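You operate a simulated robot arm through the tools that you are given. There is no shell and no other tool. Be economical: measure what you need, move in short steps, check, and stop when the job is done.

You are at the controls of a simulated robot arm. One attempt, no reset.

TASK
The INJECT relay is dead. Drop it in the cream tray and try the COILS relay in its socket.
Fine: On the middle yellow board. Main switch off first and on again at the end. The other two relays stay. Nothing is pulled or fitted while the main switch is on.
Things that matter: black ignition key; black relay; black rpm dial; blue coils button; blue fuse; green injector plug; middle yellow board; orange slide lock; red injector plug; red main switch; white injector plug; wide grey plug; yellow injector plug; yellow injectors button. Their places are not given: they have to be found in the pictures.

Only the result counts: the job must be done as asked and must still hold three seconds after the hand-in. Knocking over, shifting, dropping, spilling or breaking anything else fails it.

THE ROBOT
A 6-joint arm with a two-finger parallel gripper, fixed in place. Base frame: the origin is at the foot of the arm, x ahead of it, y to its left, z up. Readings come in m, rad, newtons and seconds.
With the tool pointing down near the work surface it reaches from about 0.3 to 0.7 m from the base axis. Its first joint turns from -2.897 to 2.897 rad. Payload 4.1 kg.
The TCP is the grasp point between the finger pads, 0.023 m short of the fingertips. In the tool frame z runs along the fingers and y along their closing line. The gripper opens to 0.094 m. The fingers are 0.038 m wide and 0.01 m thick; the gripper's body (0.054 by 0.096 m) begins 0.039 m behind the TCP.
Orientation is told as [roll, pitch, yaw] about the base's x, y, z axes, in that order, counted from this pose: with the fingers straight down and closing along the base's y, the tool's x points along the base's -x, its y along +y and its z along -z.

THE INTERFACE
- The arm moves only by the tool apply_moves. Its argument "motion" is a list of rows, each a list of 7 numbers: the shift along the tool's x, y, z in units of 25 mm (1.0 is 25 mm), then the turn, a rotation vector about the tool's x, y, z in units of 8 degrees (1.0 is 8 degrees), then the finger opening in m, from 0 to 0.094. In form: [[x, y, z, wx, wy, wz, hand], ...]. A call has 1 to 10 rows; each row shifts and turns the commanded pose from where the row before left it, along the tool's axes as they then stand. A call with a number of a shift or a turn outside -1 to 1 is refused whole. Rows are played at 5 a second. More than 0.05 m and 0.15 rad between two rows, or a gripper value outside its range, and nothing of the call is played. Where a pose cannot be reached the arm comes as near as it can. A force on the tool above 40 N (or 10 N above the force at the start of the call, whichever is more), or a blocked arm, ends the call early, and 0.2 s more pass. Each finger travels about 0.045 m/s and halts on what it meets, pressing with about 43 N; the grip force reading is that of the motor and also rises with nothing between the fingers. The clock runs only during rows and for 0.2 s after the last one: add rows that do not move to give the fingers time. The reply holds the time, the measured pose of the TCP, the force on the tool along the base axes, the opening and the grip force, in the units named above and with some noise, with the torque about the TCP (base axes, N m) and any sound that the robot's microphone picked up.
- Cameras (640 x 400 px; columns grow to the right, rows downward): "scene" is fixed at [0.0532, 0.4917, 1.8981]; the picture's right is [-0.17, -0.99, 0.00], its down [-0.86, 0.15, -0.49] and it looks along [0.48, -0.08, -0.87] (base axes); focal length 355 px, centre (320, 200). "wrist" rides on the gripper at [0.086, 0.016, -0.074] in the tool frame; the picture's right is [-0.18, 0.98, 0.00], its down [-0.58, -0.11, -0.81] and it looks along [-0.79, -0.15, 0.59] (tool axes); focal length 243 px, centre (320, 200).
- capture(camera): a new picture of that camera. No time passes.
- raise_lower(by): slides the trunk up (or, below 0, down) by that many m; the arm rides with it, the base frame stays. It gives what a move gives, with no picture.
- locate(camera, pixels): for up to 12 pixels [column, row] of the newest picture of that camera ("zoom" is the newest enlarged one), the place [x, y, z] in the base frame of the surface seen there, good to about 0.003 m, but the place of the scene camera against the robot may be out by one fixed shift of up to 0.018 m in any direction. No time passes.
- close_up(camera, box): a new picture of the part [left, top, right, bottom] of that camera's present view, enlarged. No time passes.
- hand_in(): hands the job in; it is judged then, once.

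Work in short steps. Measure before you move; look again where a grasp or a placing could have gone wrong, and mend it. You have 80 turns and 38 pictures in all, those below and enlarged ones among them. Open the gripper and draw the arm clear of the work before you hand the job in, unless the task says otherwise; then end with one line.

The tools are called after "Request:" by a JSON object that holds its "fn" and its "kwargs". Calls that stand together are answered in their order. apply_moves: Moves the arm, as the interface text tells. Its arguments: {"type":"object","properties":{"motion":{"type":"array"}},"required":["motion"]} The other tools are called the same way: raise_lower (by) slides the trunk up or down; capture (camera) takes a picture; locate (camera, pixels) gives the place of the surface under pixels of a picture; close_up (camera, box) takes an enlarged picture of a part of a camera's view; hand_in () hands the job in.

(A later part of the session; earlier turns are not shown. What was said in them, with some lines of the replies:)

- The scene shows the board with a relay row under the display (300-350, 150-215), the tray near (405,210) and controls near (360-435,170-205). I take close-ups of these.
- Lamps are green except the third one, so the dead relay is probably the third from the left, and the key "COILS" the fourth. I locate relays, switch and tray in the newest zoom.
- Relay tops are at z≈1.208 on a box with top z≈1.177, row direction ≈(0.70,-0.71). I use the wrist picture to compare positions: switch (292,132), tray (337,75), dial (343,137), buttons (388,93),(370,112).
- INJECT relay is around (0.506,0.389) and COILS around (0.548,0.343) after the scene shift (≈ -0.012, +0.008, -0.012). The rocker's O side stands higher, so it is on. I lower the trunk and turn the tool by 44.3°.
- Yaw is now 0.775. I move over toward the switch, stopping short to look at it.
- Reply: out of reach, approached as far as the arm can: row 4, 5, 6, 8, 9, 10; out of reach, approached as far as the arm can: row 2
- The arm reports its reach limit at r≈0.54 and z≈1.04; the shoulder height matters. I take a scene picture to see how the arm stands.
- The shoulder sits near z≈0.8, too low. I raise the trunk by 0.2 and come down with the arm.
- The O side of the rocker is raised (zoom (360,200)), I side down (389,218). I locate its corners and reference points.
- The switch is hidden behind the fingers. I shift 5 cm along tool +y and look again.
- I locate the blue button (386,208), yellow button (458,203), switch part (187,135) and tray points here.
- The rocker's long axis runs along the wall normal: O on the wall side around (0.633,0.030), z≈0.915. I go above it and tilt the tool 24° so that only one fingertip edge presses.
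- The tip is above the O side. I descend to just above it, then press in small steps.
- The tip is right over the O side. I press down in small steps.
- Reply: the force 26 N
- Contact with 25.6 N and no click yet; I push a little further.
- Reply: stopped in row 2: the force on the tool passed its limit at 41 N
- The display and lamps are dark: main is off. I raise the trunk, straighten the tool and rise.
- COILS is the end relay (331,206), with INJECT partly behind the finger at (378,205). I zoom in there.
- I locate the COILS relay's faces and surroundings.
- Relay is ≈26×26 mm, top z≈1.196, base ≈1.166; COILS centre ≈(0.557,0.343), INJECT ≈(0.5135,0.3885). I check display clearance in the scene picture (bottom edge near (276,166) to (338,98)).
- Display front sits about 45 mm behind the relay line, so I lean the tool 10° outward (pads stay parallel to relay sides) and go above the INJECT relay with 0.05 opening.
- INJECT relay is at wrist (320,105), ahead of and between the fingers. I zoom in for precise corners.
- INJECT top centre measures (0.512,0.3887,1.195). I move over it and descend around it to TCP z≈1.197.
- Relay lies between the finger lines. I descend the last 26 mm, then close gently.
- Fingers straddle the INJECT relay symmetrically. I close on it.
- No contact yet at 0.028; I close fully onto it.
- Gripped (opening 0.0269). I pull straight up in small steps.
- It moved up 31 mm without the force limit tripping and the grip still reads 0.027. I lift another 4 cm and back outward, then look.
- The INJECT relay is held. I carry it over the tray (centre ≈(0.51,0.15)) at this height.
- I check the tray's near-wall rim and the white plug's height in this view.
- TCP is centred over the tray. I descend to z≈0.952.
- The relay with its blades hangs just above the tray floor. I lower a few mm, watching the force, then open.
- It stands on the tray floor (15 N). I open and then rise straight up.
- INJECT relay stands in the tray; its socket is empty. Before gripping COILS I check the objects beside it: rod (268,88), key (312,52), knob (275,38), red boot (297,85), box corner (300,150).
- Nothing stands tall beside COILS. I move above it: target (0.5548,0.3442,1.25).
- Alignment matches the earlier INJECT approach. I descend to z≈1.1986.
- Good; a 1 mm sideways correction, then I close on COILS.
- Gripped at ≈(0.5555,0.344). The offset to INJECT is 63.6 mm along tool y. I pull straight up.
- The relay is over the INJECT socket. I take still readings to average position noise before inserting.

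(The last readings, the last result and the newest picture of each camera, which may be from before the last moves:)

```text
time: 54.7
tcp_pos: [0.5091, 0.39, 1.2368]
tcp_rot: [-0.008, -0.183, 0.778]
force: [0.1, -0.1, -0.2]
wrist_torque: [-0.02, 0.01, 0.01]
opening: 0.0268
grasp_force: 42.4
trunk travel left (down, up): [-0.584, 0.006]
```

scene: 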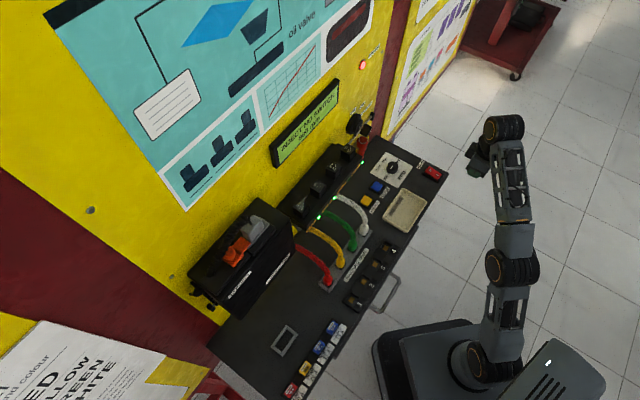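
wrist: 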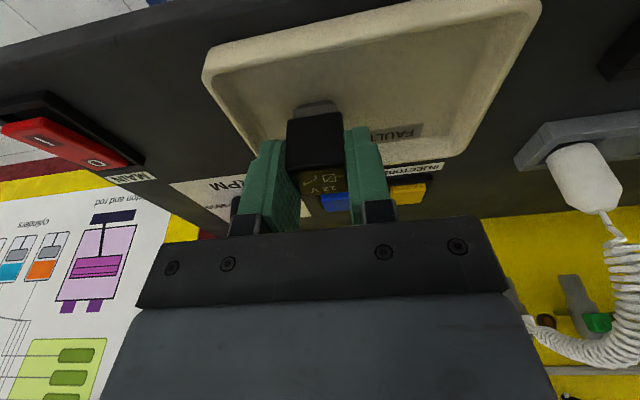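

Mean position is 0.9 mm too far outward; I correct and descend to just above entry, then ease in by small steps.

Request:
{"fn": "apply_moves", "kwargs": {"motion": [[-0.035, 0, 0.007, 0, 0, 0, 0], [0.056, 0, 0.3, 0, 0, 0, 0], [0.056, 0, 0.3, 0, 0, 0, 0], [0.056, 0, 0.3, 0, 0, 0, 0], [0, 0, 0, 0, 0, 0, 0]]}}

Request:
{"fn": "apply_moves", "kwargs": {"motion": [[0.019, 0, 0.1, 0, 0, 0, 0], [0.019, 0, 0.1, 0, 0, 0, 0], [0, 0, 0, 0, 0, 0, 0]]}}

```text
time: 55.9
tcp_pos: [0.5117, 0.3892, 1.2152]
tcp_rot: [-0.01, -0.184, 0.777]
force: [-1.1, -0.3, -0.1]
wrist_torque: [-0.03, -0.03, 0.0]
opening: 0.0269
grasp_force: 43.1
trunk travel left (down, up): [-0.584, 0.006]
```

```text
time: 56.7
tcp_pos: [0.5113, 0.3897, 1.208]
tcp_rot: [-0.009, -0.184, 0.777]
force: [0.0, -0.4, -0.2]
wrist_torque: [0.01, 0.02, 0.02]
opening: 0.0269
grasp_force: 42.9
trunk travel left (down, up): [-0.584, 0.006]
```

At z 1.208 with no resistance: the blades have entered the socket. I go on down in small steps.

Request:
{"fn": "apply_moves", "kwargs": {"motion": [[0.015, 0, 0.08, 0, 0, 0, 0], [0.015, 0, 0.08, 0, 0, 0, 0], [0.015, 0, 0.08, 0, 0, 0, 0], [0.015, 0, 0.08, 0, 0, 0, 0], [0, 0, 0, 0, 0, 0, 0]]}}

```text
time: 57.9
tcp_pos: [0.5104, 0.3888, 1.2]
tcp_rot: [-0.011, -0.184, 0.777]
force: [0.6, -0.3, -0.1]
wrist_torque: [0.02, -0.02, -0.02]
opening: 0.0269
grasp_force: 43.2
trunk travel left (down, up): [-0.584, 0.006]
```

Still free at 1.200; the seat is expected near 1.197-1.198. I press on until it meets resistance.

Request:
{"fn": "apply_moves", "kwargs": {"motion": [[0.011, 0, 0.06, 0, 0, 0, 0], [0.011, 0, 0.06, 0, 0, 0, 0], [0.011, 0, 0.06, 0, 0, 0, 0], [0, 0, 0, 0, 0, 0, 0]]}}

```text
time: 58.9
tcp_pos: [0.5124, 0.3899, 1.1984]
tcp_rot: [-0.009, -0.187, 0.776]
force: [1.3, -0.2, 9.2]
wrist_torque: [0.03, -0.03, 0.0]
opening: 0.0269
grasp_force: 43.0
trunk travel left (down, up): [-0.584, 0.006]
```

Resistance starts at 1.198 (9 N). I press firmly a little more to seat it.

Request:
{"fn": "apply_moves", "kwargs": {"motion": [[0.006, 0, 0.03, 0, 0, 0, 0], [0.006, 0, 0.03, 0, 0, 0, 0], [0.006, 0, 0.03, 0, 0, 0, 0], [0, 0, 0, 0, 0, 0, 0]]}}

Request:
{"fn": "close_up", "kwargs": {"camera": "wrist", "box": [160, 30, 500, 230]}}

```text
time: 59.9
tcp_pos: [0.5113, 0.3893, 1.1982]
tcp_rot: [-0.007, -0.192, 0.778]
force: [7.4, 4.1, 31.4]
wrist_torque: [0.26, -0.22, -0.03]
opening: 0.0269
grasp_force: 43.2
trunk travel left (down, up): [-0.584, 0.006]
```

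```text
1.88 times, centred on (330, 130) of wrist
```

zoom: 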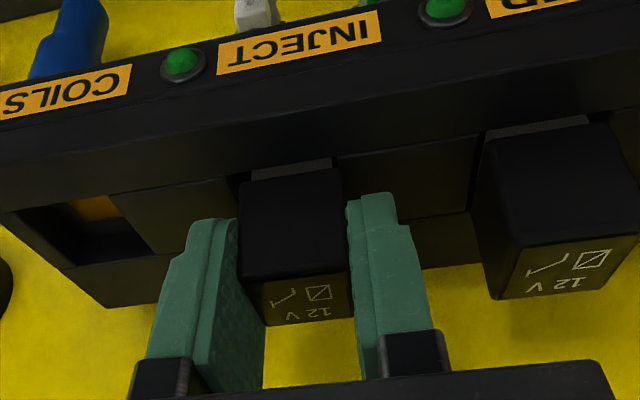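

It's seated like its neighbour (grey lip equally visible). I open and rise straight up, then back outward.

Request:
{"fn": "apply_moves", "kwargs": {"motion": [[0, 0, -0.06, 0, 0, 0, 0], [0, 0, 0, 0, 0, 0, 0.035], [0, 0, 0, 0, 0, 0, 0.05], [0, 0, 0, 0, 0, 0, 0.05]]}}

Request:
{"fn": "apply_moves", "kwargs": {"motion": [[-0.05, 0, -0.3, 0, 0, 0, 0.05], [-0.16, 0, -0.85, 0, 0, 0, 0.05], [-0.16, 0, -0.85, 0, 0, 0, 0.05], [-0.1, 0, -0.5, 0, 0, 0, 0.05], [0.9, 0, -0.17, 0, 0, 0, 0.05], [0.9, 0, -0.17, 0, 0, 0, 0.05], [0.9, 0, -0.17, 0, 0, 0, 0.05], [0, 0, 0, 0, 0, 0, 0.05]]}}

Request:
{"fn": "capture", "kwargs": {"camera": "wrist"}}

```text
time: 60.9
tcp_pos: [0.5109, 0.3901, 1.1946]
tcp_rot: [-0.01, -0.182, 0.778]
force: [-0.4, -0.4, -0.4]
wrist_torque: [0.0, 0.02, -0.01]
opening: 0.0501
grasp_force: 0.0
trunk travel left (down, up): [-0.584, 0.006]
```

```text
time: 62.7
tcp_pos: [0.4622, 0.3426, 1.2599]
tcp_rot: [-0.009, -0.184, 0.776]
force: [-0.4, -0.4, 0.0]
wrist_torque: [-0.01, -0.01, -0.01]
opening: 0.0501
grasp_force: 0.1
trunk travel left (down, up): [-0.584, 0.006]
```

```text
8 pictures are left
```

wrist: 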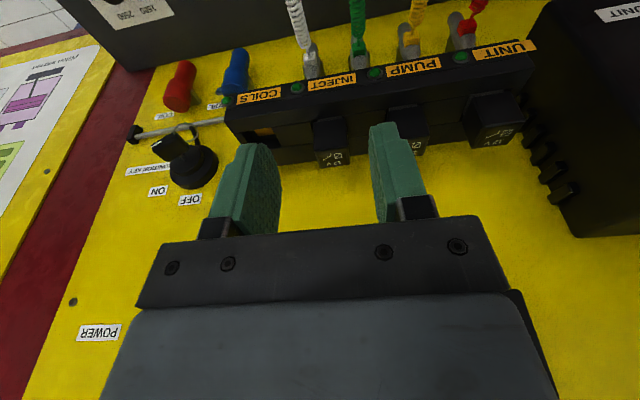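

The COILS relay sits in the INJECT socket, COILS socket empty. I close the fingers and travel to above the switch's I side, (0.620,0.015).

Request:
{"fn": "apply_moves", "kwargs": {"motion": [[1, -0.2, -0.19, 0, 0, 0, 0.03], [1, -0.8, -0.19, 0, 0, 0, 0], [1, -1, -0.19, 0, 0, 0, 0], [1, -1, -0.19, 0, 0, 0, 0], [0.56, -1, -0.1, 0, 0, 0, 0], [0, -1, 0, 0, 0, 0, 0], [0, -1, 0, 0, 0, 0, 0], [0, -1, 0, 0, 0, 0, 0], [0, -1, 0, 0, 0, 0, 0], [0, -1, 0, 0, 0, 0, 0]]}}

Request:
{"fn": "apply_moves", "kwargs": {"motion": [[0, -1, 0, 0, 0, 0, 0], [0, -1, 0, 0, 0, 0, 0], [0, -1, 0, 0, 0, 0, 0], [0, -1, 0, 0, 0, 0, 0], [0, -0.8, 0, 0, 0, 0, 0], [0, 0, 0, 0, -0.85, 0, 0], [0, 0, 0, 0, -0.85, 0, 0], [0, 0, 0, 0, 0, 0, 0]]}}

Request:
{"fn": "raise_lower", "kwargs": {"by": -0.165}}

```text
time: 64.9
tcp_pos: [0.5371, 0.0994, 1.2608]
tcp_rot: [-0.008, -0.182, 0.777]
force: [0.6, 0.3, 0.3]
wrist_torque: [-0.03, 0.0, -0.05]
opening: 0.0
grasp_force: 42.0
trunk travel left (down, up): [-0.584, 0.006]
```

```text
time: 66.7
tcp_pos: [0.6189, 0.0138, 1.2613]
tcp_rot: [-0.007, -0.421, 0.778]
force: [0.3, -0.8, -0.6]
wrist_torque: [0.01, -0.02, 0.01]
opening: 0.0
grasp_force: 41.7
trunk travel left (down, up): [-0.584, 0.006]
```

```text
time: 68.6
tcp_pos: [0.6202, 0.0129, 1.0974]
tcp_rot: [-0.009, -0.419, 0.778]
force: [0.7, -0.3, 0.2]
wrist_torque: [-0.02, -0.02, -0.05]
opening: 0.0
grasp_force: 41.6
trunk travel left (down, up): [-0.419, 0.171]
```

Over the I side now; I descend to z≈0.952 and look.

Request:
{"fn": "apply_moves", "kwargs": {"motion": [[0.395, 0, 0.883, 0, 0, 0, 0], [0.395, 0, 0.883, 0, 0, 0, 0], [0.395, 0, 0.883, 0, 0, 0, 0], [0.395, 0, 0.883, 0, 0, 0, 0], [0.395, 0, 0.883, 0, 0, 0, 0], [0.395, 0, 0.883, 0, 0, 0, 0], [0, 0, 0, 0, 0, 0, 0]]}}

Request:
{"fn": "close_up", "kwargs": {"camera": "scene", "box": [370, 120, 470, 220]}}

```text
time: 70.2
tcp_pos: [0.6195, 0.013, 0.9508]
tcp_rot: [-0.011, -0.421, 0.777]
force: [0.1, -0.3, 0.3]
wrist_torque: [-0.04, -0.01, 0.01]
opening: 0.0
grasp_force: 42.3
trunk travel left (down, up): [-0.419, 0.171]
```

```text
4.00 times, centred on (420, 170) of scene
```

zoom: 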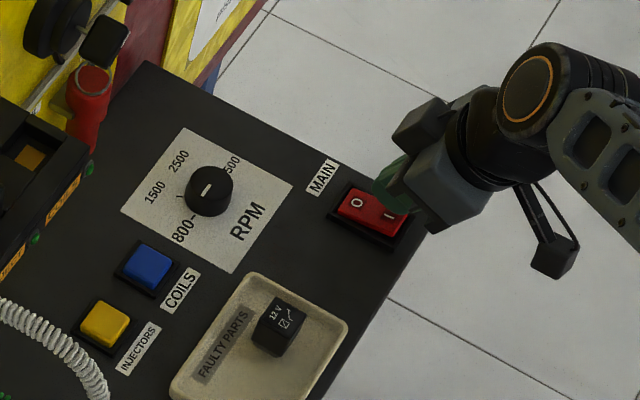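

The tip is above the I side. I press down in small steps as before.

Request:
{"fn": "apply_moves", "kwargs": {"motion": [[0.05, 0, 0.11, 0, 0, 0, 0], [0.05, 0, 0.11, 0, 0, 0, 0], [0.05, 0, 0.11, 0, 0, 0, 0], [0.05, 0, 0.11, 0, 0, 0, 0], [0.04, 0, 0.08, 0, 0, 0, 0], [0.04, 0, 0.08, 0, 0, 0, 0], [0, 0, 0, 0, 0, 0, 0]]}}

Request:
{"fn": "apply_moves", "kwargs": {"motion": [[-0.2, 0, -0.45, 0, 0, 0, 0], [-0.4, 0, -0.9, 0, 0, 0, 0], [-0.4, 0, -0.9, 0, 0, 0, 0], [-0.4, 0, -0.9, 0, 0, 0, 0], [0, 0, 0, 0, 0, 0, 0]]}}

Request:
{"fn": "close_up", "kwargs": {"camera": "scene", "box": [270, 80, 450, 240]}}

```text
time: 71.8
tcp_pos: [0.6205, 0.0123, 0.9387]
tcp_rot: [-0.017, -0.429, 0.781]
force: [3.0, 0.8, 32.7]
wrist_torque: [-0.11, 0.09, -0.04]
opening: 0.0
grasp_force: 42.3
trunk travel left (down, up): [-0.419, 0.171]
```

```text
time: 73.0
tcp_pos: [0.6185, 0.013, 1.0219]
tcp_rot: [-0.01, -0.42, 0.779]
force: [0.1, -0.2, 0.2]
wrist_torque: [-0.02, -0.01, -0.01]
opening: 0.0
grasp_force: 42.6
trunk travel left (down, up): [-0.419, 0.171]
```

```text
2.50 times, centred on (360, 160) of scene
```

zoom: 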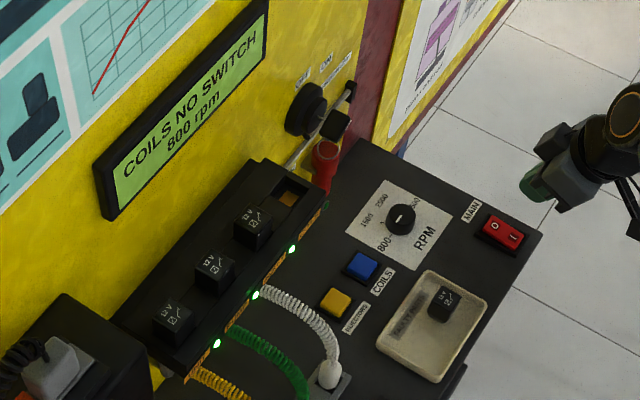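

Display reads "COILS NO SWITCH" and the INJECT lamp is lit: the relay works and main is on. I open the gripper and withdraw.

Request:
{"fn": "apply_moves", "kwargs": {"motion": [[0, 0, -1, 0, 0, 0, 0.03], [0, 0, -1, 0, 0, 0, 0.06], [0, 0, -1, 0, 0, 0, 0.09], [0, 0, -1, 0, 0, 0, 0.09], [0, 0, -1, 0, 0, 0, 0.09], [0, 0, 0, 0, 0, 0, 0.09]]}}

Request:
{"fn": "capture", "kwargs": {"camera": "scene"}}

```text
time: 74.4
tcp_pos: [0.5837, -0.0223, 1.1358]
tcp_rot: [-0.011, -0.421, 0.778]
force: [0.1, 0.0, -0.6]
wrist_torque: [-0.01, 0.01, 0.03]
opening: 0.09
grasp_force: 0.1
trunk travel left (down, up): [-0.419, 0.171]
```

```text
5 pictures are left
```

scene: 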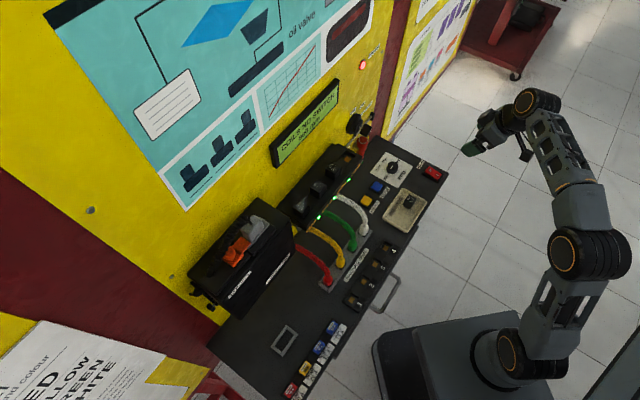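

Everything is in place and the arm is clear; I hand in.

Request:
{"fn": "hand_in", "kwargs": {}}

```text
The job is handed in.
```

The dead INJECT relay is in the cream tray and the COILS relay is in the INJECT socket. The main switch was off for the swap and is back on, the INJECT lamp is lit, and the display now reads "COILS NO SWITCH" because that socket is empty.
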